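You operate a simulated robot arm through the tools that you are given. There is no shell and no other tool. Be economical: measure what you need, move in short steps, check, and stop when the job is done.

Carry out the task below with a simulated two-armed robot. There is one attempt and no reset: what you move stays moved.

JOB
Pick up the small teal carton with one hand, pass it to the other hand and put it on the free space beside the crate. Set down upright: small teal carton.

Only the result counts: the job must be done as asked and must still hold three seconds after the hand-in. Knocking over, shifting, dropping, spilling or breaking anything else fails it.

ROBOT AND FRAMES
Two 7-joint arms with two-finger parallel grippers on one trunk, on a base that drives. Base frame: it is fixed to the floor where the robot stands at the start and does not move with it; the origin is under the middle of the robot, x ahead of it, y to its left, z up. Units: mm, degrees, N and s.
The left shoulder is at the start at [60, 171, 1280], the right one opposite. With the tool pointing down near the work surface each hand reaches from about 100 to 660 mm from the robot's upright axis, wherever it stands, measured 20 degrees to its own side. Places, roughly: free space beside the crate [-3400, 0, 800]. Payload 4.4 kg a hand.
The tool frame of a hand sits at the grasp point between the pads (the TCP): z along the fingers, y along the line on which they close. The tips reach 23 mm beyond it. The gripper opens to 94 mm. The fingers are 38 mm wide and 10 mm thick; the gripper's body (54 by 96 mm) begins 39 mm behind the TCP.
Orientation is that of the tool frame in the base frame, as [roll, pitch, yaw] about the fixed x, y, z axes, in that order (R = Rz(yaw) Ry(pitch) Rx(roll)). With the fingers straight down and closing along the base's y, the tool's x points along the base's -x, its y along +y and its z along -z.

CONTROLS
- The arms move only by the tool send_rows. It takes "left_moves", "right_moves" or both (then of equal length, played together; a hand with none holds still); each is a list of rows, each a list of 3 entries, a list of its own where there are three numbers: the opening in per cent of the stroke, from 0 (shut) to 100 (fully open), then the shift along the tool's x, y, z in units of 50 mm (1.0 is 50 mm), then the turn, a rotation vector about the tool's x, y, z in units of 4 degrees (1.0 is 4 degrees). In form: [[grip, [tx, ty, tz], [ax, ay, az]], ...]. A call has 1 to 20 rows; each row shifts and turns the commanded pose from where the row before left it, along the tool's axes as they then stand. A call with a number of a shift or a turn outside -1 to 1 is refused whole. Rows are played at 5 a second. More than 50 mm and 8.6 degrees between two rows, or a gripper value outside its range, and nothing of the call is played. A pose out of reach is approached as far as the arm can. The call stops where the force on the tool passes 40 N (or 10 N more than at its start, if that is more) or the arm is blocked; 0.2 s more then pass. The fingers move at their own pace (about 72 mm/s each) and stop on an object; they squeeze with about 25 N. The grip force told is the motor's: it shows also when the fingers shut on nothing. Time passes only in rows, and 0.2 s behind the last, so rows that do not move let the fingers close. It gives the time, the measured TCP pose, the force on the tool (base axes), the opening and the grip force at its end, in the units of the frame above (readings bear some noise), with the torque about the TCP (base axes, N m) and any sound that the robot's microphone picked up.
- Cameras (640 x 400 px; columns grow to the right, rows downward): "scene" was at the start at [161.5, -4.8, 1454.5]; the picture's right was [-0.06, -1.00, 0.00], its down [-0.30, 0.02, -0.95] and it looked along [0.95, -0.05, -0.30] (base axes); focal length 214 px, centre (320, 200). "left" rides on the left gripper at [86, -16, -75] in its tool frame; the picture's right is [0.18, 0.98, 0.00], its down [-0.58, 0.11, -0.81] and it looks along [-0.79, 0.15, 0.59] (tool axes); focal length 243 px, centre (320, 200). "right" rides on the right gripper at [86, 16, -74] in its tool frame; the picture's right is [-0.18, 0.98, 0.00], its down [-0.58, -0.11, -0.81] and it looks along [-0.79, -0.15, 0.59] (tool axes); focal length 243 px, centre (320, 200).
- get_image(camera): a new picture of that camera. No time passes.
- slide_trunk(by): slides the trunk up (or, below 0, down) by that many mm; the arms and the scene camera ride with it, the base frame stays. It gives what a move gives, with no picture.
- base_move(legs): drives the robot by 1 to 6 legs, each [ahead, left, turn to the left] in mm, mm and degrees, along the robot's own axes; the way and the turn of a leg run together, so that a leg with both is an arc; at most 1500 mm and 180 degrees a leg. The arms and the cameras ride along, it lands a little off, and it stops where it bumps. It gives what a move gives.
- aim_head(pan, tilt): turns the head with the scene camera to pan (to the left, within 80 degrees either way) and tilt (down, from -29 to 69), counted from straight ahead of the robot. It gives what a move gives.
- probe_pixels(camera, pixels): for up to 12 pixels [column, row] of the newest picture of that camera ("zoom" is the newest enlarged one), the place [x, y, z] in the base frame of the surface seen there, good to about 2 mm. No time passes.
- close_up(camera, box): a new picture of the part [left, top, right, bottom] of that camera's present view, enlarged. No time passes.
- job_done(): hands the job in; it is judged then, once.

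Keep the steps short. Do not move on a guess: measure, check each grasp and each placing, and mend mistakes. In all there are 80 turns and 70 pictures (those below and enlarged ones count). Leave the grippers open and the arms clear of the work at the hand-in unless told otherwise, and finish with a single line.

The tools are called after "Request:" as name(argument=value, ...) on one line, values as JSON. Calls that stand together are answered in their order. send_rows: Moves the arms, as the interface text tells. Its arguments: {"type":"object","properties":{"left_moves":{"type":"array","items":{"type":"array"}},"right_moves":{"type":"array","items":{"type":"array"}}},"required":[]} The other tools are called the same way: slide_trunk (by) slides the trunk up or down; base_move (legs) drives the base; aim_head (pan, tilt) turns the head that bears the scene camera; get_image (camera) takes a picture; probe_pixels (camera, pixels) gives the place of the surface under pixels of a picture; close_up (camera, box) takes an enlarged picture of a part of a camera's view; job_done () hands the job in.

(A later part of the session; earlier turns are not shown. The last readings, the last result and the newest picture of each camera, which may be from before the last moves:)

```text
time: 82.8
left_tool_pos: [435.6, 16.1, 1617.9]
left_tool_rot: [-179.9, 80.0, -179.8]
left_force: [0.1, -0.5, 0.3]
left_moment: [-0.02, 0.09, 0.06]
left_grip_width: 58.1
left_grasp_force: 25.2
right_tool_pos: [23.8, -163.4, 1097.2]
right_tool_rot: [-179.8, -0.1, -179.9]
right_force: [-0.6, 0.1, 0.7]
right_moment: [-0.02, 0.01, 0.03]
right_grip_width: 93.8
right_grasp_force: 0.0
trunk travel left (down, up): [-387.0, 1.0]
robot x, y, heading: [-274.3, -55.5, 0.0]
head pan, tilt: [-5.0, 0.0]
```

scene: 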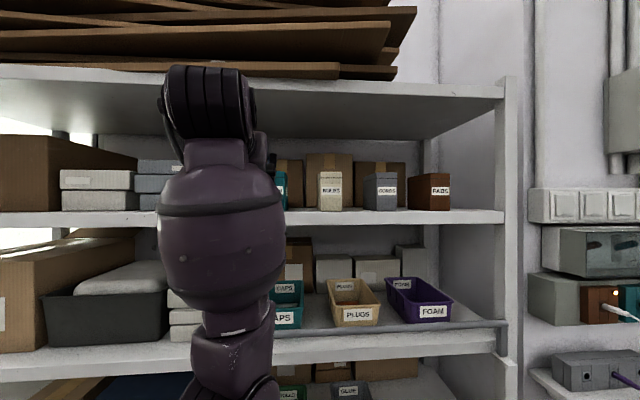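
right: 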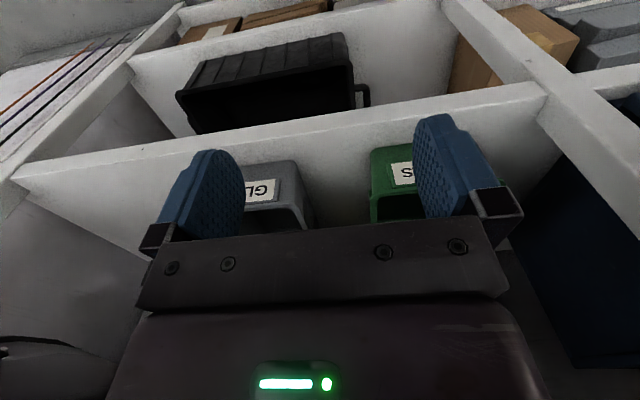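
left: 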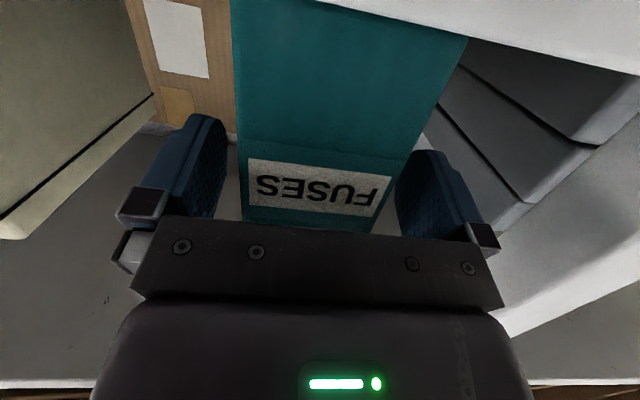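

Gripped at 58 mm with 25 N. Lift 25 mm and check the load.

Request:
send_rows(left_moves=[[0, [-0.16, 0, -0.03], [0, 0, 0]], [0, [-0.16, 0, -0.03], [0, 0, 0]], [0, [-0.16, 0, -0.03], [0, 0, 0]], [0, [0, 0, 0], [0, 0, 0]]])

Request:
get_image(camera="left")

Request:
get_image(camera="scene")

```text
time: 83.8
left_tool_pos: [435.5, 17.6, 1642.7]
left_tool_rot: [-179.9, 80.1, -179.8]
left_force: [0.6, 0.2, -0.6]
left_moment: [0.01, 0.07, -0.01]
left_grip_width: 57.6
left_grasp_force: 25.1
right_tool_pos: [22.9, -164.0, 1098.0]
right_tool_rot: [-179.9, 0.0, -179.8]
right_force: [-0.4, 0.1, 0.1]
right_moment: [-0.01, -0.03, -0.02]
right_grip_width: 94.1
right_grasp_force: 0.0
trunk travel left (down, up): [-387.0, 1.0]
robot x, y, heading: [-276.7, -57.2, 0.2]
head pan, tilt: [-5.0, 0.0]
```

```text
39 pictures are left
```

left: 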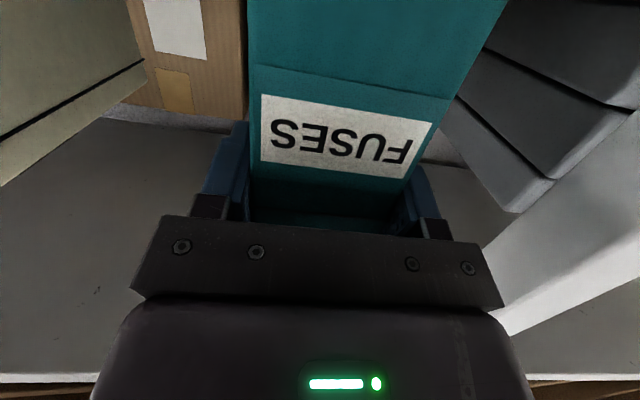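

```text
38 pictures are left
```

scene: 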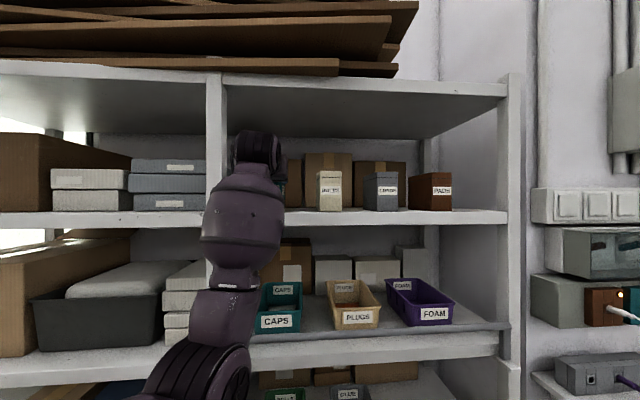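

The label moved in the wrist picture; I probe whether the carton rose or slipped.

Request:
probe_pixels(camera="left", pixels=[[263, 97], [432, 122], [407, 178], [262, 160], [340, 140], [300, 80], [300, 20], [250, 60]])

Request:
close_up(camera="scene", box=[220, 130, 380, 230])

```text
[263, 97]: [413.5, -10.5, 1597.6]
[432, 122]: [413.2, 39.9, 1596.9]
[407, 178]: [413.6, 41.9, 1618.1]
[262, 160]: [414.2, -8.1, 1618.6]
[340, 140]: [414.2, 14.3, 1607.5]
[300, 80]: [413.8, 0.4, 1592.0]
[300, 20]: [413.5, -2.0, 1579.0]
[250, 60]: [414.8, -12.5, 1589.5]
```

```text
4.00 times, centred on (300, 180) of scene
```

zoom: 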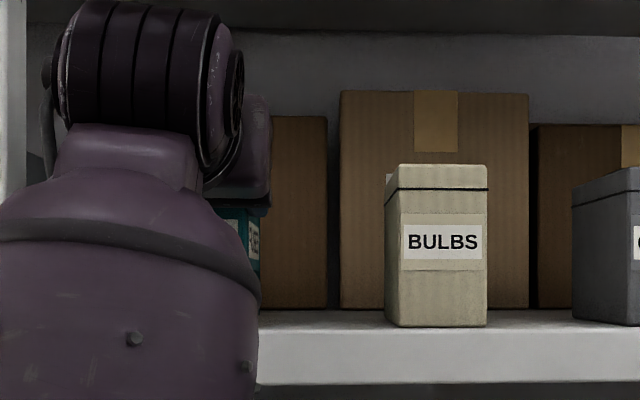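

The label only rose ~3 mm while the hand rose 25: it slid. I test one more small lift watching the force.

Request:
send_rows(left_moves=[[0, [-0.1, 0, -0.017], [0, 0, 0]]])

Request:
get_image(camera="left")

Request:
probe_pixels(camera="left", pixels=[[340, 140], [340, 100], [340, 160], [340, 180], [340, 200], [340, 220], [560, 200], [100, 160]])

```text
time: 84.2
left_tool_pos: [434.1, 17.3, 1648.3]
left_tool_rot: [-179.9, 79.9, -179.8]
left_force: [-0.4, 0.0, -1.1]
left_moment: [-0.02, 0.13, -0.01]
left_grip_width: 57.6
left_grasp_force: 24.6
right_tool_pos: [23.4, -163.0, 1098.0]
right_tool_rot: [-179.8, 0.0, -179.9]
right_force: [-0.1, 0.3, -0.5]
right_moment: [-0.05, 0.01, -0.01]
right_grip_width: 94.2
right_grasp_force: 0.0
trunk travel left (down, up): [-387.0, 1.0]
robot x, y, heading: [-277.8, -56.7, -0.0]
head pan, tilt: [-5.0, 0.0]
```

```text
36 pictures are left
```

left: 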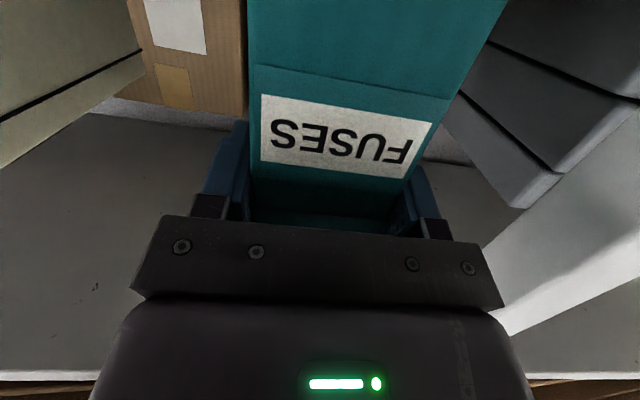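

```text
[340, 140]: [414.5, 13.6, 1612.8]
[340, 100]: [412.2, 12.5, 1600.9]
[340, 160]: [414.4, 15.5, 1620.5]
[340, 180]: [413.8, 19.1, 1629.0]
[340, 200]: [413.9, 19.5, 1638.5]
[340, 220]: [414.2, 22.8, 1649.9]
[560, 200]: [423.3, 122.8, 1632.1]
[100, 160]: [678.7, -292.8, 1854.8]
```

Now it does rise with the hand (weight ≈1 N). It slipped during the first lift, leaving a grip near the top, so I set it down again and regrip lower.

Request:
send_rows(left_moves=[[0, [0.08, 0, 0.014], [0, 0, 0]], [0, [0.06, 0, 0.01], [0, 0, 0]], [0, [0.03, 0, 0.005], [0, 0, 0]], [0, [0, 0, 0], [0, 0, 0]]])

Request:
get_image(camera="left")

Request:
probe_pixels(camera="left", pixels=[[340, 140], [270, 10], [340, 220]])

```text
time: 85.2
left_tool_pos: [434.3, 16.9, 1640.7]
left_tool_rot: [-180.0, 80.2, -179.8]
left_force: [3.6, -0.5, 6.4]
left_moment: [0.0, 0.01, -0.01]
left_grip_width: 57.7
left_grasp_force: 25.2
right_tool_pos: [23.4, -164.4, 1097.1]
right_tool_rot: [-179.8, -0.1, -179.9]
right_force: [-0.1, 0.6, 0.8]
right_moment: [0.01, 0.0, 0.01]
right_grip_width: 94.0
right_grasp_force: 0.2
trunk travel left (down, up): [-387.0, 1.0]
robot x, y, heading: [-279.5, -57.8, 0.3]
head pan, tilt: [-5.0, 0.0]
```

```text
35 pictures are left
```

left: 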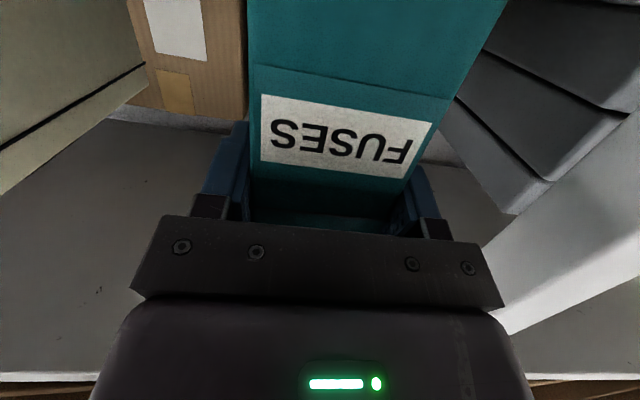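

```text
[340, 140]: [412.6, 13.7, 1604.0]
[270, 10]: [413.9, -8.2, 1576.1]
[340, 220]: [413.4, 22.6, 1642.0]
```

Bottom is on the shelf (6 N up). Open, lower 34 mm, go 4 mm deeper and close again.

Request:
send_rows(left_moves=[[60, [0, 0, 0], [0, 0, 0]], [100, [0, 0, 0], [0, 0, 0]], [100, [0, 0, 0], [0, 0, 0]], [100, [0.33, -0.05, 0.09], [0, 0, 0]], [100, [0.33, 0, 0.09], [0, 0, 0]], [100, [0, 0, 0], [0, 0, 0]]])

Request:
get_image(camera="left")

Request:
probe_pixels(camera="left", pixels=[[320, 190], [320, 150], [260, 150], [390, 150]])

```text
time: 86.5
left_tool_pos: [439.0, 12.8, 1604.8]
left_tool_rot: [-179.9, 80.0, -179.8]
left_force: [0.2, 0.6, 0.6]
left_moment: [-0.01, 0.0, 0.02]
left_grip_width: 93.7
left_grasp_force: 0.0
right_tool_pos: [23.2, -165.5, 1098.0]
right_tool_rot: [-179.9, 0.0, -179.9]
right_force: [-0.5, 0.3, -0.1]
right_moment: [-0.01, 0.04, -0.02]
right_grip_width: 94.2
right_grasp_force: 0.0
trunk travel left (down, up): [-387.0, 1.0]
robot x, y, heading: [-279.7, -59.0, 0.1]
head pan, tilt: [-5.0, 0.0]
```

```text
34 pictures are left
```

left: 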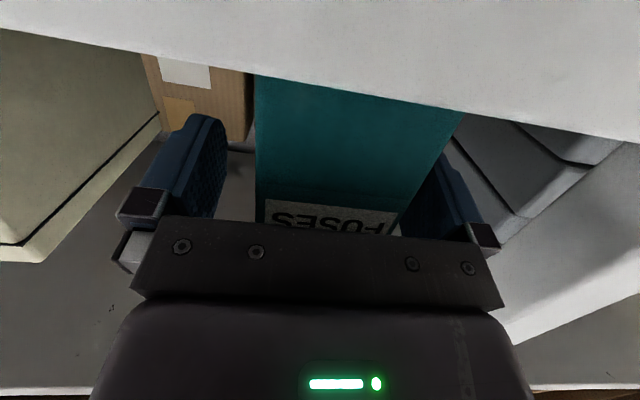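

```text
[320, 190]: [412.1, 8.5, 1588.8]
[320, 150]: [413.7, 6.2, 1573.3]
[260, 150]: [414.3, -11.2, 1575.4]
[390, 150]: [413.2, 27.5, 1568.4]
```

Request:
send_rows(left_moves=[[0, [0, 0, 0], [0, 0, 0]], [0, [0, 0, 0], [0, 0, 0]], [0, [0, 0, 0], [0, 0, 0]], [0, [0, 0, 0], [0, 0, 0]], [0, [0, 0, 0], [0, 0, 0]], [0, [-0.06, 0, -0.01], [0, 0, 0]], [0, [-0.06, 0, -0.01], [0, 0, 0]], [0, [-0.06, 0, -0.01], [0, 0, 0]], [0, [-0.06, 0, -0.01], [0, 0, 0]], [0, [-0.06, 0, -0.01], [0, 0, 0]], [0, [0, 0, 0], [0, 0, 0]]])

Request:
get_image(camera="left")

Request:
probe_pixels(camera="left", pixels=[[320, 150], [330, 215], [300, 120]])

```text
time: 89.0
left_tool_pos: [436.3, 13.6, 1621.5]
left_tool_rot: [-180.0, 80.0, -179.9]
left_force: [0.0, -1.0, -2.0]
left_moment: [0.0, 0.07, -0.01]
left_grip_width: 57.8
left_grasp_force: 24.7
right_tool_pos: [23.7, -164.6, 1098.1]
right_tool_rot: [-179.8, 0.1, -179.9]
right_force: [-0.2, 0.5, 0.2]
right_moment: [0.0, 0.02, -0.01]
right_grip_width: 94.2
right_grasp_force: 0.0
trunk travel left (down, up): [-387.0, 1.0]
robot x, y, heading: [-277.8, -56.8, 0.2]
head pan, tilt: [-5.0, 0.0]
```

```text
33 pictures are left
```

left: 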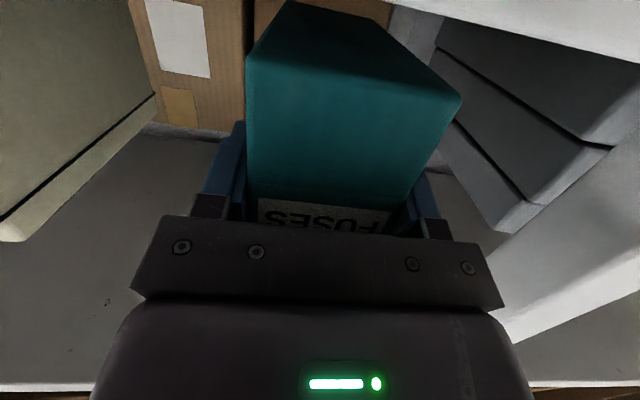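

```text
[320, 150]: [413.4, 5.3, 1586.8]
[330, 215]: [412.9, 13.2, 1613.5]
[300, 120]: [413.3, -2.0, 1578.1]
```

The carton's bottom is clearly off the shelf and it follows the hand. Back the base out 250 mm straight.

Request:
send_rows(left_moves=[[0, [-0.1, 0, -0.017], [0, 0, 0]], [0, [-0.1, 0, -0.017], [0, 0, 0]], [0, [0, 0, 0], [0, 0, 0]]])

Request:
base_move(legs=[[-260, 0, 0]])

Request:
get_image(camera="left")

Request:
probe_pixels(camera="left", pixels=[[320, 150], [290, 8], [250, 85], [455, 98], [330, 215], [330, 50], [380, 20]])

```text
time: 89.8
left_tool_pos: [438.6, 12.4, 1629.4]
left_tool_rot: [-179.9, 80.0, -179.9]
left_force: [0.3, 0.3, -3.0]
left_moment: [0.0, 0.09, -0.03]
left_grip_width: 57.9
left_grasp_force: 25.5
right_tool_pos: [22.5, -163.4, 1097.9]
right_tool_rot: [180.0, 0.0, -179.9]
right_force: [-0.3, 0.2, -0.3]
right_moment: [-0.01, 0.0, -0.01]
right_grip_width: 93.7
right_grasp_force: 0.1
trunk travel left (down, up): [-387.0, 1.0]
robot x, y, heading: [-274.2, -56.0, 0.2]
head pan, tilt: [-5.0, 0.0]
```

```text
time: 91.6
left_tool_pos: [204.8, 9.0, 1630.5]
left_tool_rot: [179.8, 80.0, -179.9]
left_force: [-0.7, -0.3, -2.4]
left_moment: [0.01, 0.08, 0.01]
left_grip_width: 57.9
left_grasp_force: 24.8
right_tool_pos: [-210.3, -168.3, 1096.7]
right_tool_rot: [-180.0, 0.1, -179.9]
right_force: [0.3, 0.0, -0.1]
right_moment: [0.03, -0.02, -0.02]
right_grip_width: 93.7
right_grasp_force: 0.1
trunk travel left (down, up): [-387.0, 1.0]
robot x, y, heading: [-510.6, -63.0, 0.1]
head pan, tilt: [-5.0, 0.0]
stopped in leg 1: the robot was blocked; the commanded pose is now the measured one
```

```text
32 pictures are left
```

left: 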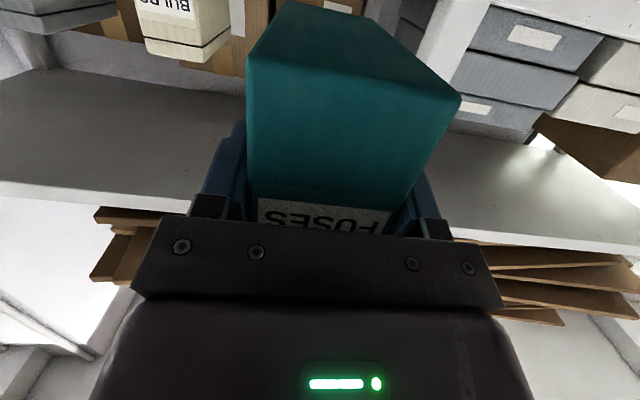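

```text
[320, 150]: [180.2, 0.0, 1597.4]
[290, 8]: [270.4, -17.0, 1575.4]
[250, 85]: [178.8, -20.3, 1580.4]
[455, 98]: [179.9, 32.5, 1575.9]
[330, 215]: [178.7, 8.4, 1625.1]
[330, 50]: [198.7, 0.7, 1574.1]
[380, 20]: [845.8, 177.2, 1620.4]
```

Base touches the table behind (x −511), fine; carton is clear of the shelf. Now retract and lower the left hand to a handover spot in front of the chest.

Request:
send_rows(left_moves=[[0, [0.588, 0.026, -0.208], [0, 0, 0]], [0, [0.588, 0.026, -0.208], [0, 0, 0]], [0, [0.588, 0.026, -0.208], [0, 0, 0]], [0, [0.588, 0.026, -0.208], [0, 0, 0]], [0, [0.588, 0.026, -0.208], [0, 0, 0]], [0, [0.588, 0.026, -0.208], [0, 0, 0]], [0, [0.588, 0.026, -0.208], [0, 0, 0]], [0, [0.588, 0.026, -0.208], [0, 0, 0]], [0, [0.588, 0.026, -0.208], [0, 0, 0]], [0, [0.588, 0.026, -0.208], [0, 0, 0]], [0, [0.588, 0.026, -0.208], [0, 0, 0]], [0, [0.588, 0.026, -0.208], [0, 0, 0]], [0, [0.588, 0.026, -0.208], [0, 0, 0]], [0, [0.588, 0.026, -0.208], [0, 0, 0]], [0, [0, 0, 0], [0, 0, 0]]])

Request:
aim_head(pan=0, tilt=35)

Request:
get_image(camera="scene")

```text
time: 94.4
left_tool_pos: [14.9, 62.2, 1277.8]
left_tool_rot: [131.0, 78.8, 134.6]
left_force: [-0.3, 1.0, -2.6]
left_moment: [0.01, 0.07, -0.02]
left_grip_width: 57.7
left_grasp_force: 25.3
right_tool_pos: [-209.5, -167.5, 1097.5]
right_tool_rot: [-179.9, 0.0, -179.8]
right_force: [0.8, -0.4, -0.5]
right_moment: [-0.03, -0.01, -0.01]
right_grip_width: 93.7
right_grasp_force: 0.0
trunk travel left (down, up): [-387.0, 1.0]
robot x, y, heading: [-509.0, -59.1, -0.0]
head pan, tilt: [-5.0, 0.0]
stopped in row 14 (left hand): the arm was blocked; the commanded pose is now the measured one
```

```text
time: 95.4
left_tool_pos: [16.2, 62.3, 1277.6]
left_tool_rot: [130.8, 78.9, 134.4]
left_force: [0.1, 0.3, -0.9]
left_moment: [-0.01, 0.08, 0.01]
left_grip_width: 57.9
left_grasp_force: 25.3
right_tool_pos: [-210.6, -166.4, 1097.4]
right_tool_rot: [-179.9, 0.0, -179.9]
right_force: [-0.8, 0.5, 0.4]
right_moment: [0.01, -0.01, 0.01]
right_grip_width: 93.8
right_grasp_force: 0.0
trunk travel left (down, up): [-387.0, 1.0]
robot x, y, heading: [-503.6, -58.5, 0.2]
head pan, tilt: [0.0, 35.0]
```

```text
31 pictures are left
```

scene: 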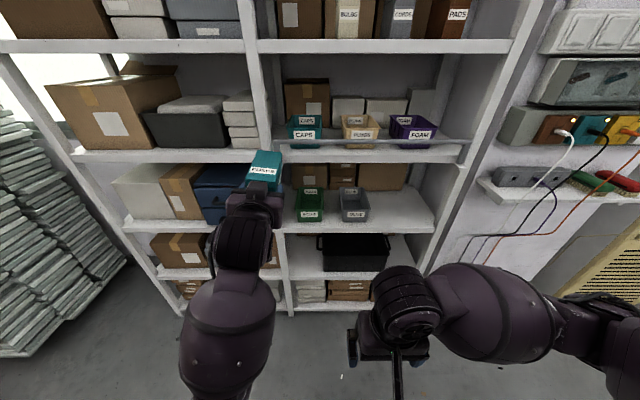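

The wrist hit a limit, leaving an 8° roll; carton is still held. I unroll it and yaw the hand to the right, bringing the carton toward the middle.

Request:
send_rows(left_moves=[[0, [0, -0.2, 0.1], [0.56, 0.35, -0.96]], [0, [0, -0.2, 0.1], [0.56, 0.35, -0.96]], [0, [0, -0.3, 0.05], [0.98, 0, 0.15]], [0, [0, -0.3, 0.08], [0.98, 0, 0.15]], [0, [0, -0.3, 0.1], [0.98, 0, 0.15]], [0, [0, -0.3, 0.12], [0.98, 0, 0.15]], [0, [0, -0.3, 0.14], [0.98, 0, 0.15]], [0, [0, -0.3, 0.16], [0.98, 0, 0.15]], [0, [0, -0.3, 0.16], [0.98, 0, 0.15]], [0, [0, 0, 0], [0, 0, 0]]])

Request:
get_image(camera="scene")

```text
time: 97.6
left_tool_pos: [41.2, -68.0, 1262.5]
left_tool_rot: [-177.5, 79.4, 154.6]
left_force: [0.0, 0.0, -3.3]
left_moment: [0.06, 0.05, 0.01]
left_grip_width: 57.9
left_grasp_force: 24.6
right_tool_pos: [-209.8, -167.2, 1098.1]
right_tool_rot: [-179.9, -0.1, -179.9]
right_force: [0.3, -0.1, -0.2]
right_moment: [-0.02, 0.02, -0.04]
right_grip_width: 93.9
right_grasp_force: 0.1
trunk travel left (down, up): [-387.0, 1.0]
robot x, y, heading: [-507.8, -58.9, 0.1]
head pan, tilt: [0.0, 35.0]
```

```text
30 pictures are left
```

scene: 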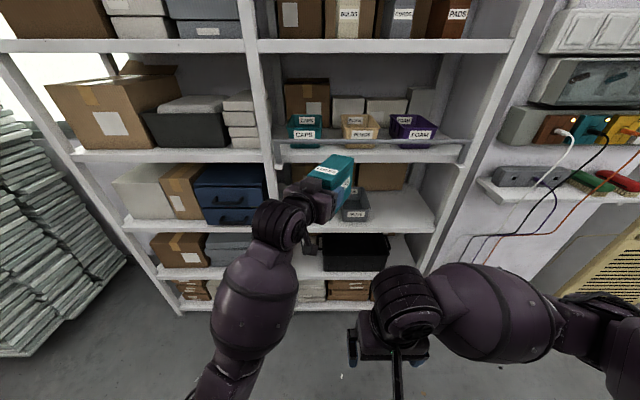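

Clean pose: carton level, yawed −28°. Check it and measure; then bring it back/down a little.

Request:
send_rows(left_moves=[[0, [0.4, -0.1, -0.2], [0, 0, 0]], [0, [0.4, -0.1, -0.2], [0, 0, 0]], [0, [0.4, -0.1, -0.2], [0, 0, 0]], [0, [0.4, -0.1, -0.2], [0, 0, 0]], [0, [0, 0, 0], [0, 0, 0]]])

Request:
close_up(camera="scene", box=[240, 150, 400, 250])

```text
time: 98.8
left_tool_pos: [-15.8, -62.4, 1196.8]
left_tool_rot: [-175.9, 79.8, 156.0]
left_force: [0.5, 0.1, -1.6]
left_moment: [0.05, 0.08, -0.02]
left_grip_width: 57.7
left_grasp_force: 24.9
right_tool_pos: [-209.4, -166.7, 1096.7]
right_tool_rot: [-179.9, 0.0, -179.9]
right_force: [0.3, 0.0, 0.0]
right_moment: [0.01, 0.0, -0.01]
right_grip_width: 94.1
right_grasp_force: 0.2
trunk travel left (down, up): [-387.0, 1.0]
robot x, y, heading: [-507.5, -62.2, 0.3]
head pan, tilt: [0.0, 35.0]
```

```text
4.00 times, centred on (320, 200) of scene
```

zoom: 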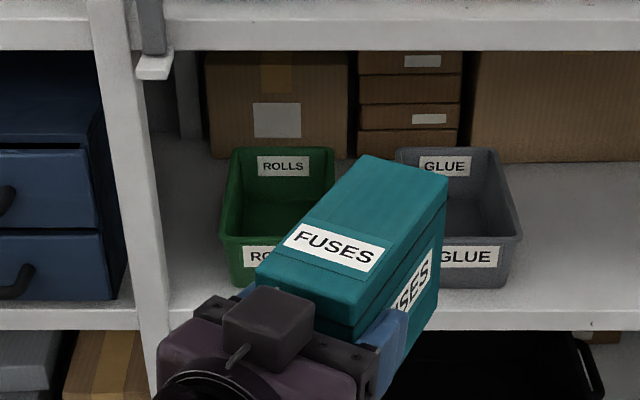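

Request:
probe_pixels(camera="zoom", pixels=[[262, 275], [352, 318], [442, 178], [368, 160], [350, 230], [268, 310], [395, 330], [430, 290], [320, 240], [360, 350], [436, 215]])

```text
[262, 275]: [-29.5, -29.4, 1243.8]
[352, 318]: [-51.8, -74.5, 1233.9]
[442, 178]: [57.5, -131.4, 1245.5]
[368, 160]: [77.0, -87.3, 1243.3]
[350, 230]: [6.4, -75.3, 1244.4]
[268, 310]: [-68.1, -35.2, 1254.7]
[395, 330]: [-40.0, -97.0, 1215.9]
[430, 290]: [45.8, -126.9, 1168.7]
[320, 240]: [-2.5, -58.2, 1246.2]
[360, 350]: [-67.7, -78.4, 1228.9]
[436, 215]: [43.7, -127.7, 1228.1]
```

Carton: 122 mm long along [0.88,−0.48], top z 1244. The right hand goes up and forward to the right of it (y≈−220), yawing −28.5°, then I look.

Request:
send_rows(right_moves=[[100, [-0.625, -0.14, -0.54], [0, 0, 0]], [100, [-0.625, -0.14, -0.54], [0, 0, 0]], [100, [-0.625, -0.14, -0.54], [0, 0, 0]], [100, [-0.625, -0.14, -0.54], [0, 0, 0]], [100, [-0.625, -0.14, -0.54], [0, 0, 0]], [100, [-0.625, -0.14, -0.54], [0, 0, 0]], [100, [-0.625, -0.14, -0.54], [0, 0, 0]], [100, [-0.625, -0.14, -0.54], [0, 0, 0]], [100, [0, 0, 0], [0, 0, 0.89]], [100, [0, 0, 0], [0, 0, 0.89]], [100, [0, 0, 0], [0, 0, 0.89]], [100, [0, 0, 0], [0, 0, 0.89]], [100, [0, 0, 0], [0, 0, 0.89]], [100, [0, 0, 0], [0, 0, 0.89]], [100, [0, 0, 0], [0, 0, 0.89]], [100, [0, 0, 0], [0, 0, 0.89]], [100, [0, 0, 0], [0, 0, 0]]])

Request:
get_image(camera="scene")

Request:
get_image(camera="right")

```text
time: 102.4
left_tool_pos: [-15.3, -61.6, 1195.4]
left_tool_rot: [-176.1, 79.6, 155.8]
left_force: [0.6, 0.3, -1.3]
left_moment: [0.03, 0.08, 0.0]
left_grip_width: 57.9
left_grasp_force: 24.7
right_tool_pos: [39.5, -223.9, 1312.8]
right_tool_rot: [-179.9, 0.0, 151.6]
right_force: [0.7, -0.5, 0.1]
right_moment: [-0.01, 0.02, 0.01]
right_grip_width: 94.2
right_grasp_force: 0.0
trunk travel left (down, up): [-387.0, 1.0]
robot x, y, heading: [-512.9, -58.8, 0.1]
head pan, tilt: [0.0, 35.0]
```

```text
28 pictures are left
```

scene: 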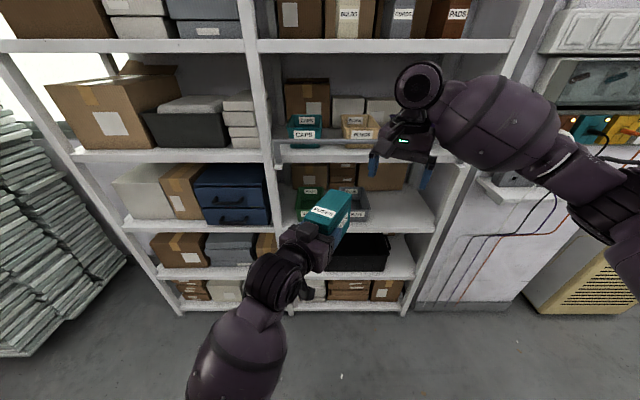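

```text
27 pictures are left
```

right: 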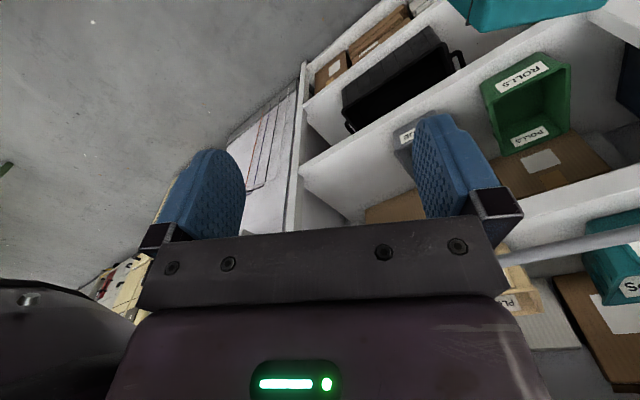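

Right hand ready. Move it over the carton's far part (40,−96), still at z 1312.

Request:
send_rows(right_moves=[[100, [0.405, 0.75, 0], [0, 0, 0]], [100, [0.405, 0.75, 0], [0, 0, 0]], [100, [0.405, 0.75, 0], [0, 0, 0]], [100, [0, 0, 0], [0, 0, 0]]])

Request:
get_image(camera="right")

Request:
get_image(camera="scene")

Request:
probe_pixels(camera="right", pixels=[[300, 200], [260, 180], [380, 180], [320, 140], [320, 100], [320, 60], [300, 220]])

```text
time: 103.4
left_tool_pos: [-15.5, -63.4, 1195.3]
left_tool_rot: [-176.3, 79.7, 155.7]
left_force: [0.5, -0.3, -2.7]
left_moment: [0.06, 0.07, 0.0]
left_grip_width: 58.0
left_grasp_force: 25.1
right_tool_pos: [40.4, -95.6, 1315.4]
right_tool_rot: [179.9, -0.1, 151.6]
right_force: [0.8, -0.3, 0.4]
right_moment: [0.03, -0.01, -0.02]
right_grip_width: 94.1
right_grasp_force: 0.1
trunk travel left (down, up): [-387.0, 1.0]
robot x, y, heading: [-508.8, -62.4, 0.2]
head pan, tilt: [0.0, 35.0]
```

```text
26 pictures are left
```

right: 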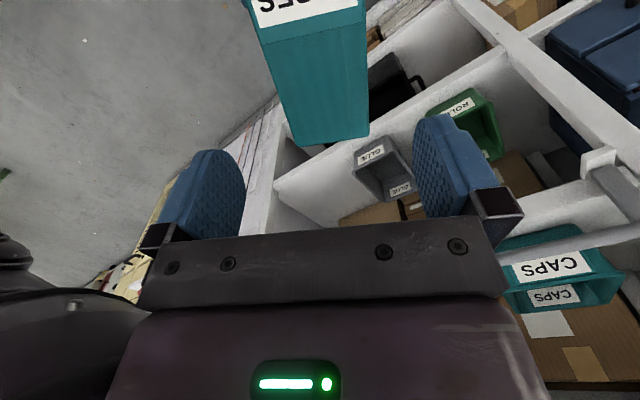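

```text
25 pictures are left
```

scene: 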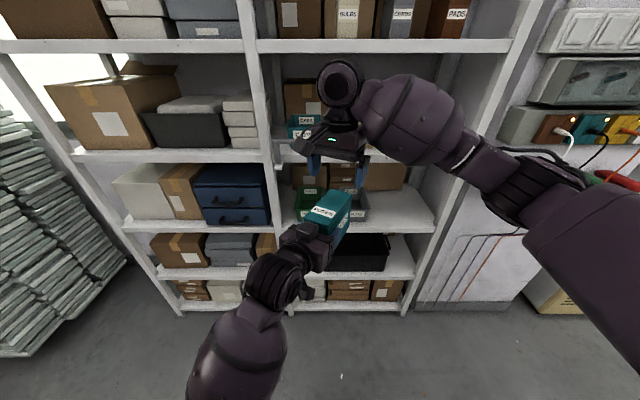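

```text
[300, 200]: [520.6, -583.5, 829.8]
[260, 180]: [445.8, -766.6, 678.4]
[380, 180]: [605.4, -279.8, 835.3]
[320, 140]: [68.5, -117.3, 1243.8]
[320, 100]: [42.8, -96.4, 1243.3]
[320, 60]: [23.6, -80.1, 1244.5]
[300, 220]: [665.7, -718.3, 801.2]
```

Carton's far part lies directly under the right hand. Lower by 75 mm, check.

Request:
send_rows(right_moves=[[100, [0, 0, 0.5], [0, 0, 0]], [100, [0, 0, 0.5], [0, 0, 0]], [100, [0, 0, 0.5], [0, 0, 0]], [100, [0, 0, 0], [0, 0, 0]]])

Request:
get_image(camera="right")

Request:
close_up(camera="scene", box=[240, 130, 400, 230])

```text
time: 104.4
left_tool_pos: [-15.7, -61.4, 1194.6]
left_tool_rot: [-176.0, 79.6, 156.0]
left_force: [-0.5, 0.7, -2.3]
left_moment: [0.03, 0.07, -0.01]
left_grip_width: 57.8
left_grasp_force: 25.1
right_tool_pos: [41.1, -94.3, 1237.1]
right_tool_rot: [179.9, 0.0, 151.7]
right_force: [-0.2, 0.1, -0.4]
right_moment: [-0.02, -0.03, 0.03]
right_grip_width: 94.1
right_grasp_force: 0.0
trunk travel left (down, up): [-387.0, 1.0]
robot x, y, heading: [-511.2, -58.7, -0.0]
head pan, tilt: [0.0, 35.0]
```

```text
24 pictures are left
```

right: 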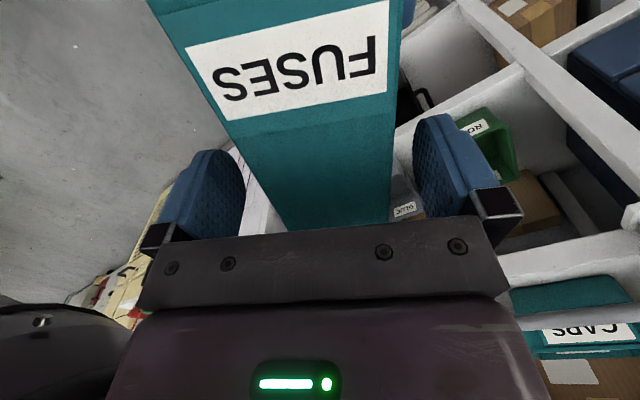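

```text
4.00 times, centred on (320, 180) of scene
```

zoom: 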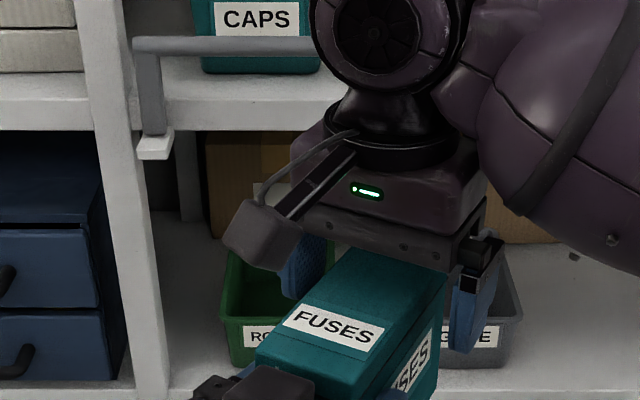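

Carton centred between pads. Lower 25 mm more and close the right gripper.

Request:
send_rows(right_moves=[[100, [0, 0, 0.25], [0, 0, 0]], [100, [0, 0, 0.25], [0, 0, 0]], [100, [0, 0, 0], [0, 0, 0]]])

Request:
get_image(camera="right")

```text
time: 105.2
left_tool_pos: [-14.9, -61.1, 1195.3]
left_tool_rot: [-176.0, 79.6, 155.9]
left_force: [-0.1, 0.3, -2.2]
left_moment: [0.04, 0.04, 0.02]
left_grip_width: 58.0
left_grasp_force: 25.0
right_tool_pos: [40.3, -94.7, 1212.8]
right_tool_rot: [-179.9, 0.0, 151.6]
right_force: [1.2, 0.5, -0.1]
right_moment: [-0.02, -0.01, -0.01]
right_grip_width: 94.1
right_grasp_force: 0.0
trunk travel left (down, up): [-387.0, 1.0]
robot x, y, heading: [-511.6, -58.0, 0.2]
head pan, tilt: [0.0, 35.0]
```

```text
22 pictures are left
```

right: 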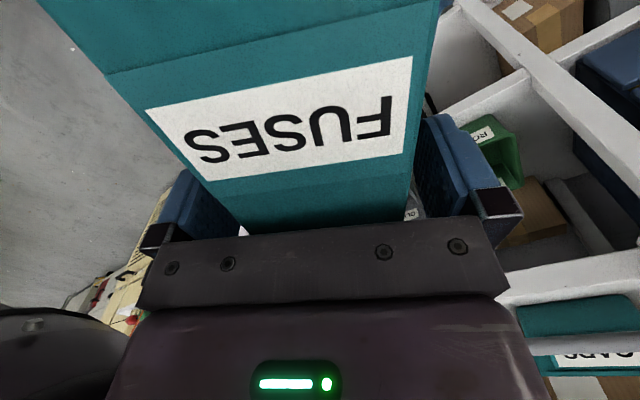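

Request:
send_rows(right_moves=[[50, [0, 0, 0], [0, 0, 0]], [0, [0, 0, 0], [0, 0, 0]], [0, [0, 0, 0], [0, 0, 0]], [0, [0, 0, 0], [0, 0, 0]], [0, [0, 0, 0], [0, 0, 0]]])

```text
time: 106.4
left_tool_pos: [-17.2, -62.8, 1196.3]
left_tool_rot: [-175.8, 79.8, 155.8]
left_force: [-22.7, -17.7, -3.6]
left_moment: [0.78, -0.91, -1.0]
left_grip_width: 57.6
left_grasp_force: 25.0
right_tool_pos: [40.1, -94.3, 1213.5]
right_tool_rot: [179.9, 0.1, 151.6]
right_force: [22.6, 17.6, 1.2]
right_moment: [-0.41, 0.61, -0.66]
right_grip_width: 58.2
right_grasp_force: 24.9
trunk travel left (down, up): [-387.0, 1.0]
robot x, y, heading: [-508.0, -64.2, 0.1]
head pan, tilt: [0.0, 35.0]
```

Both hands grip (58 mm, 25 N each), with some side load. Open the left fully.

Request:
send_rows(left_moves=[[70, [0, 0, 0], [0, 0, 0]], [80, [0, 0, 0], [0, 0, 0]], [100, [0, 0, 0], [0, 0, 0]], [100, [0, 0, 0], [0, 0, 0]]], right_moves=[[0, [0, 0, 0], [0, 0, 0]], [0, [0, 0, 0], [0, 0, 0]], [0, [0, 0, 0], [0, 0, 0]], [0, [0, 0, 0], [0, 0, 0]]])

Request:
close_up(camera="scene", box=[240, 150, 400, 250])

```text
time: 107.4
left_tool_pos: [-15.7, -62.0, 1195.1]
left_tool_rot: [-175.9, 79.7, 156.0]
left_force: [-0.3, 0.1, 0.4]
left_moment: [0.02, 0.03, -0.03]
left_grip_width: 94.1
left_grasp_force: 0.0
right_tool_pos: [39.9, -94.1, 1212.1]
right_tool_rot: [-179.9, 0.0, 151.6]
right_force: [-0.5, -0.3, -0.5]
right_moment: [0.02, -0.06, 0.03]
right_grip_width: 57.7
right_grasp_force: 25.6
trunk travel left (down, up): [-387.0, 1.0]
robot x, y, heading: [-513.4, -58.3, 0.2]
head pan, tilt: [0.0, 35.0]
```

```text
4.00 times, centred on (320, 200) of scene
```

zoom: 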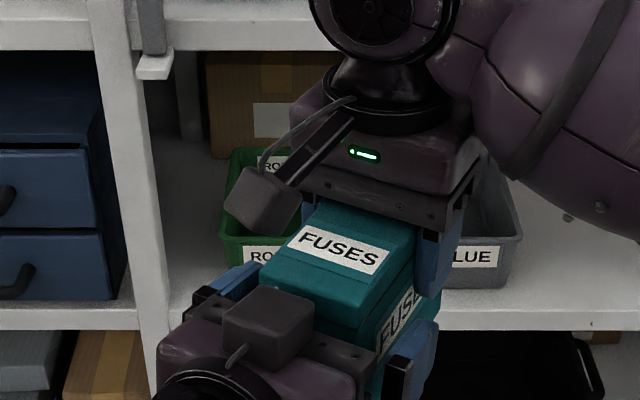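

Right hand holds the carton alone. Withdraw the left hand backward 90 mm along its fingers.

Request:
send_rows(left_moves=[[100, [0, 0, -0.4], [0, 0, 0]], [100, [0, 0, -0.4], [0, 0, 0]], [100, [0, 0, -0.5], [0, 0, 0]], [100, [0, 0, -0.5], [0, 0, 0]], [100, [0, 0, 0], [0, 0, 0]]])

Request:
get_image(camera="scene")

```text
time: 108.6
left_tool_pos: [-91.6, -19.5, 1210.2]
left_tool_rot: [-176.0, 79.6, 156.0]
left_force: [1.1, 0.8, 0.2]
left_moment: [0.02, 0.0, 0.03]
left_grip_width: 93.9
left_grasp_force: 0.0
right_tool_pos: [40.7, -96.4, 1211.7]
right_tool_rot: [-180.0, 0.1, 151.6]
right_force: [-0.1, -0.4, 0.4]
right_moment: [0.0, -0.02, -0.02]
right_grip_width: 58.0
right_grasp_force: 25.4
trunk travel left (down, up): [-387.0, 1.0]
robot x, y, heading: [-506.5, -61.1, -0.1]
head pan, tilt: [0.0, 35.0]
```

```text
20 pictures are left
```

scene: 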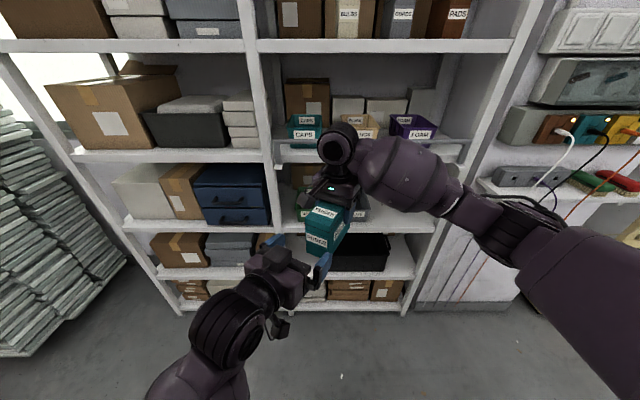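

Left hand clear. Swing it left and fold it back to pointing down, like at the start.

Request:
send_rows(left_moves=[[100, [0, 0.5, -0.1], [-0.98, 0, -0.15]], [100, [0, 0.5, -0.1], [-0.98, 0, -0.15]], [100, [0, 0.5, -0.1], [-0.98, 0, -0.15]], [100, [0, 0.5, 0], [-0.98, 0, -0.15]], [100, [0, 0.5, 0], [-0.98, 0, -0.15]], [100, [0, 0.5, 0], [-0.98, 0, -0.15]], [100, [0, 0.5, 0], [0, 0, 0]], [100, [0, 0, 0], [0, 1, 0]], [100, [0.05, 0, 0], [0, 1, 0]], [100, [0.05, 0, 0], [0, 1, 0]], [100, [0.05, 0, 0], [0, 1, 0]], [100, [0.05, 0, 0], [0, 1, 0]], [100, [0.05, 0, 0], [0, 1, 0]], [100, [0.05, 0, 0], [0, 1, 0]], [100, [0.05, 0, 0], [0, 1, 0]]])

```text
time: 109.7
left_tool_pos: [-73.5, 109.8, 1185.7]
left_tool_rot: [143.8, 72.5, 132.1]
left_force: [0.7, 0.2, -0.2]
left_moment: [0.01, 0.03, 0.03]
left_grip_width: 94.1
left_grasp_force: 0.0
right_tool_pos: [41.0, -93.9, 1212.0]
right_tool_rot: [-179.9, -0.1, 151.6]
right_force: [0.2, -0.6, 0.0]
right_moment: [-0.06, -0.09, 0.02]
right_grip_width: 57.7
right_grasp_force: 25.0
trunk travel left (down, up): [-387.0, 1.0]
robot x, y, heading: [-510.2, -58.8, 0.1]
head pan, tilt: [0.0, 35.0]
stopped in row 5 (left hand): the arm was blocked; the commanded pose is now the measured one
```

Wrist limit again; just pitch it downward from here.

Request:
send_rows(left_moves=[[100, [0, 0, 0], [0, 1, 0]], [100, [0, 0, 0], [0, 1, 0]], [100, [0, 0, 0], [0, 1, 0]], [100, [0, 0, 0], [0, 1, 0]], [100, [0, 0, 0], [0, 1, 0]], [100, [0, 0, 0], [0, 1, 0]], [100, [0, 0, 0], [0, 1, 0]], [100, [0, 0, 0], [0, 1, 0]], [100, [0, 0, 0], [0, 1, 0]], [100, [0, 0, 0], [0, 1, 0]], [100, [0, 0, 0], [0, 1, 0]], [100, [0, 0, 0], [0, 1, 0]], [100, [0, 0, 0], [0, 1, 0]], [100, [0, 0, 0], [0, 1, 0]], [100, [0, 0, 0], [0, 1, 0]], [100, [0, 0, 0], [0, 1, 0]]])

```text
time: 110.4
left_tool_pos: [-75.3, 135.4, 1161.7]
left_tool_rot: [142.3, 57.8, 131.7]
left_force: [-0.1, 0.2, 0.4]
left_moment: [-0.03, -0.02, -0.03]
left_grip_width: 94.1
left_grasp_force: 0.0
left hand out of reach, approached as far as the arm can: row 1, 3
right_tool_pos: [40.2, -95.4, 1211.7]
right_tool_rot: [-179.9, 0.0, 151.5]
right_force: [0.1, 0.5, 1.3]
right_moment: [-0.01, -0.06, 0.04]
right_grip_width: 57.9
right_grasp_force: 25.4
trunk travel left (down, up): [-387.0, 1.0]
robot x, y, heading: [-510.5, -62.9, 0.1]
head pan, tilt: [0.0, 35.0]
stopped in row 3 (left hand): the arm was blocked; the commanded pose is now the measured one
```

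Request:
send_rows(left_moves=[[100, [-0.11, 0.15, 0.27], [0, 0, -0.9]], [100, [-0.11, 0.15, 0.27], [0, 0, -0.9]], [100, [-0.11, 0.15, 0.27], [0, 0, -0.9]], [100, [-0.11, 0.15, 0.27], [0, 0, -0.9]], [100, [-0.11, 0.15, 0.27], [0, 0, -0.9]], [100, [-0.11, 0.15, 0.27], [0, 0, -0.9]], [100, [0, 0, 0], [0, 0, 0]]])

```text
time: 112.0
left_tool_pos: [18.7, 161.6, 1165.3]
left_tool_rot: [-178.6, 65.1, 175.6]
left_force: [0.0, 0.3, 0.5]
left_moment: [0.01, 0.05, -0.02]
left_grip_width: 94.1
left_grasp_force: 0.1
right_tool_pos: [40.7, -94.3, 1212.0]
right_tool_rot: [-180.0, 0.1, 151.7]
right_force: [-0.2, 0.4, 0.4]
right_moment: [0.0, -0.06, -0.01]
right_grip_width: 57.7
right_grasp_force: 25.3
trunk travel left (down, up): [-387.0, 1.0]
robot x, y, heading: [-509.3, -60.0, 0.1]
head pan, tilt: [0.0, 35.0]
```

Free again. Now pitch the left hand down 64° while drawing it back, and at the same time bring the right hand (with carton) back ~150 mm.

Request:
send_rows(left_moves=[[100, [0.1, 0, 0], [0, 1, 0]], [100, [0.1, 0, 0], [0, 1, 0]], [100, [0.1, 0, 0], [0, 1, 0]], [100, [0.1, 0, 0], [0, 1, 0]], [100, [0.15, 0, 0], [0, 1, 0]], [100, [0.15, 0, 0], [0, 1, 0]], [100, [0.15, 0, 0], [0, 1, 0]], [100, [0.15, 0, 0], [0, 1, 0]], [100, [0.2, 0, 0], [0, 1, 0]], [100, [0.2, 0, 0], [0, 1, 0]], [100, [0.2, 0, 0], [0, 1, 0]], [100, [0.2, 0, 0], [0, 1, 0]], [100, [0.2, 0, 0], [0, 1, 0]], [100, [0.2, 0, 0], [0, 1, 0]], [100, [0.2, 0, 0], [0, 1, 0]], [100, [0.2, 0, 0], [0, 1, 0]]])

Request:
send_rows(right_moves=[[0, [0.1, -0.28, 0], [0, 0, -0.89]], [0, [0.1, -0.28, 0], [0, 0, -0.89]], [0, [0.1, -0.28, 0], [0, 0, -0.89]], [0, [0.1, -0.28, 0], [0, 0, -0.89]], [0, [0.1, -0.2, 0], [0, 0, -0.89]], [0, [0.1, -0.2, 0], [0, 0, -0.89]], [0, [0.1, -0.1, 0], [0, 0, -0.89]], [0, [0.1, 0, 0], [0, 0, -0.89]], [0, [0.4, 0, 0], [0, 0, 0]], [0, [0.4, 0, 0], [0, 0, 0]], [0, [0.4, 0, 0], [0, 0, 0]], [0, [0.4, 0, 0], [0, 0, 0]], [0, [0, 0, 0], [0, 0, 0]]])

Request:
get_image(camera="scene")

```text
time: 115.4
left_tool_pos: [-76.7, 167.5, 1105.2]
left_tool_rot: [-179.2, 5.2, 173.3]
left_force: [1.2, 0.6, -0.3]
left_moment: [0.02, 0.01, -0.01]
left_grip_width: 93.9
left_grasp_force: 0.0
left hand out of reach, approached as far as the arm can: row 11, 12
right_tool_pos: [40.4, -94.3, 1212.7]
right_tool_rot: [-179.9, 0.0, 151.6]
right_force: [-0.4, 1.0, 0.6]
right_moment: [-0.04, -0.05, 0.02]
right_grip_width: 57.9
right_grasp_force: 24.9
trunk travel left (down, up): [-387.0, 1.0]
robot x, y, heading: [-510.1, -60.4, 0.1]
head pan, tilt: [0.0, 35.0]
```

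```text
time: 118.2
left_tool_pos: [-76.1, 167.6, 1106.9]
left_tool_rot: [-179.2, 5.2, 173.2]
left_force: [0.5, 0.2, -1.2]
left_moment: [-0.06, 0.01, 0.02]
left_grip_width: 94.3
left_grasp_force: 0.1
right_tool_pos: [-101.9, -160.0, 1213.5]
right_tool_rot: [-179.9, 0.0, -179.9]
right_force: [-0.4, -0.9, -0.5]
right_moment: [0.0, -0.09, -0.03]
right_grip_width: 57.7
right_grasp_force: 24.8
trunk travel left (down, up): [-387.0, 1.0]
robot x, y, heading: [-513.3, -60.1, 0.4]
head pan, tilt: [0.0, 35.0]
```

```text
19 pictures are left
```

scene: 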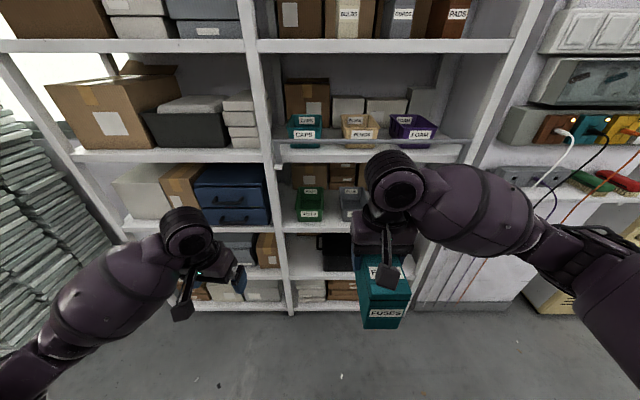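

Carton held upright. Drive the same clear route: off the table, sidestep to y≈810, turn left 180°.

Request:
base_move(legs=[[150, 0, 0], [0, 870, 0]])

Request:
base_move(legs=[[0, 0, 90], [0, 0, 90]])

```text
time: 127.0
left_tool_pos: [64.4, 1021.7, 1105.6]
left_tool_rot: [-179.2, 5.3, 173.8]
left_force: [0.3, 0.7, 0.1]
left_moment: [-0.04, 0.01, 0.02]
left_grip_width: 93.9
left_grasp_force: 0.1
right_tool_pos: [42.7, 694.6, 1212.5]
right_tool_rot: [180.0, 0.0, -179.4]
right_force: [-0.4, -0.4, 0.1]
right_moment: [0.0, -0.05, 0.0]
right_grip_width: 57.8
right_grasp_force: 25.5
trunk travel left (down, up): [-387.0, 1.0]
robot x, y, heading: [-367.2, 791.3, 0.5]
head pan, tilt: [0.0, 35.0]
```

```text
time: 135.1
left_tool_pos: [-788.6, 549.9, 1105.4]
left_tool_rot: [-179.1, 5.2, -4.6]
left_force: [0.2, 0.7, -0.7]
left_moment: [-0.01, -0.02, 0.01]
left_grip_width: 93.9
left_grasp_force: 0.1
right_tool_pos: [-775.9, 876.2, 1213.8]
right_tool_rot: [-180.0, 0.1, 2.2]
right_force: [0.4, 0.7, 0.8]
right_moment: [0.01, 0.06, 0.0]
right_grip_width: 57.8
right_grasp_force: 25.2
trunk travel left (down, up): [-387.0, 1.0]
robot x, y, heading: [-369.0, 793.5, -177.8]
head pan, tilt: [0.0, 35.0]
```

Request:
base_move(legs=[[0, 0, -2.2], [1450, 0, 0]])

```text
time: 142.8
left_tool_pos: [-2260.5, 562.8, 1106.8]
left_tool_rot: [-179.2, 5.3, -6.8]
left_force: [0.3, 0.2, 0.0]
left_moment: [0.01, 0.01, 0.0]
left_grip_width: 93.9
left_grasp_force: 0.1
right_tool_pos: [-2233.3, 889.7, 1213.6]
right_tool_rot: [-179.9, 0.1, 0.1]
right_force: [0.4, 0.8, 0.4]
right_moment: [0.01, 0.06, -0.01]
right_grip_width: 57.8
right_grasp_force: 24.9
trunk travel left (down, up): [-387.0, 1.0]
robot x, y, heading: [-1827.8, 793.2, -179.8]
head pan, tilt: [0.0, 35.0]
```

Request:
base_move(legs=[[650, 870, 0]])

Request:
aim_head(pan=0, tilt=35)

Request:
get_image(camera="scene")

```text
time: 150.9
left_tool_pos: [-2917.4, -328.3, 1106.3]
left_tool_rot: [-179.2, 5.4, -6.3]
left_force: [-0.7, -0.7, -0.1]
left_moment: [0.01, 0.02, 0.02]
left_grip_width: 93.9
left_grasp_force: 0.1
right_tool_pos: [-2894.0, -0.5, 1212.9]
right_tool_rot: [-179.9, 0.1, 0.6]
right_force: [-1.0, 0.2, -0.1]
right_moment: [-0.01, 0.05, 0.02]
right_grip_width: 58.1
right_grasp_force: 24.8
trunk travel left (down, up): [-387.0, 1.0]
robot x, y, heading: [-2491.0, -97.1, -179.4]
head pan, tilt: [0.0, 35.0]
```

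```text
time: 151.5
left_tool_pos: [-2917.4, -327.2, 1107.3]
left_tool_rot: [-179.2, 5.3, -6.3]
left_force: [0.3, 0.5, -0.2]
left_moment: [-0.02, 0.03, 0.02]
left_grip_width: 94.0
left_grasp_force: 0.1
right_tool_pos: [-2893.1, 1.1, 1213.7]
right_tool_rot: [180.0, 0.0, 0.6]
right_force: [0.0, 0.2, -0.2]
right_moment: [0.01, 0.04, 0.01]
right_grip_width: 57.9
right_grasp_force: 25.2
trunk travel left (down, up): [-387.0, 1.0]
robot x, y, heading: [-2485.3, -96.1, -179.3]
head pan, tilt: [0.0, 35.0]
```

```text
18 pictures are left
```

scene: 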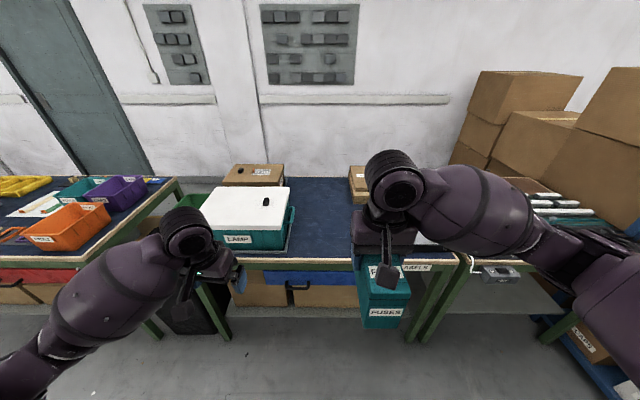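

Facing the table; carton in the right hand. Measure the free area between crate tray and black tray.

Request:
probe_pixels(camera="scene", pixels=[[292, 245], [296, 210], [310, 240], [340, 245], [320, 215], [350, 200], [347, 245], [425, 240], [330, 185], [290, 195], [330, 257]])

Request:
close_up(camera="scene", box=[200, 150, 440, 300])

```text
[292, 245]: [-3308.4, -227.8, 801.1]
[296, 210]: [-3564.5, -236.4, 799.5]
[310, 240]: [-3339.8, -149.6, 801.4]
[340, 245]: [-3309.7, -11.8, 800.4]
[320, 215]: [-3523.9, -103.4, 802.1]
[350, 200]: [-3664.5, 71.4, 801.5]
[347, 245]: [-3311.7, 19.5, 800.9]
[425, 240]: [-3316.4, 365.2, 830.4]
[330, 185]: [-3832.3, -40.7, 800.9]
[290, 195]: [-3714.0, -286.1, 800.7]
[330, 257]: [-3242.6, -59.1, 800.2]
```

```text
2.67 times, centred on (320, 225) of scene
```

zoom: 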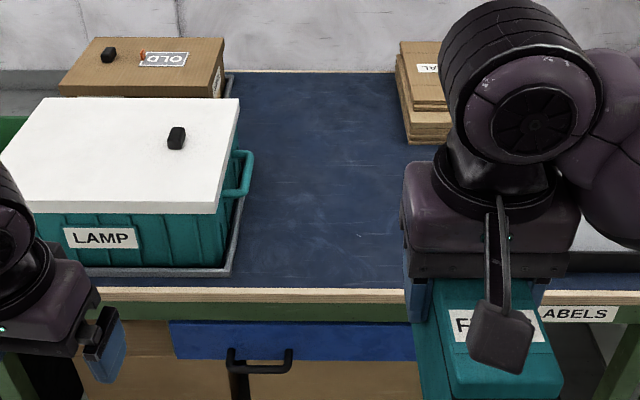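

Surface z≈801, free from y≈−235 to 150. Target TCP (−3440, −20). Drive ahead 380 mm.

Request:
base_move(legs=[[380, 0, -0.6]])

```text
time: 153.9
left_tool_pos: [-3306.4, -329.8, 1105.5]
left_tool_rot: [-179.2, 5.3, -6.4]
left_force: [-0.7, -0.3, -0.4]
left_moment: [-0.04, -0.05, 0.0]
left_grip_width: 94.0
left_grasp_force: 0.1
right_tool_pos: [-3282.7, -2.8, 1212.7]
right_tool_rot: [-179.8, -0.2, 0.3]
right_force: [-1.0, 0.5, -0.2]
right_moment: [-0.03, 0.03, 0.01]
right_grip_width: 57.9
right_grasp_force: 24.9
trunk travel left (down, up): [-387.0, 1.0]
robot x, y, heading: [-2874.9, -98.9, -179.7]
head pan, tilt: [0.0, 35.0]
```

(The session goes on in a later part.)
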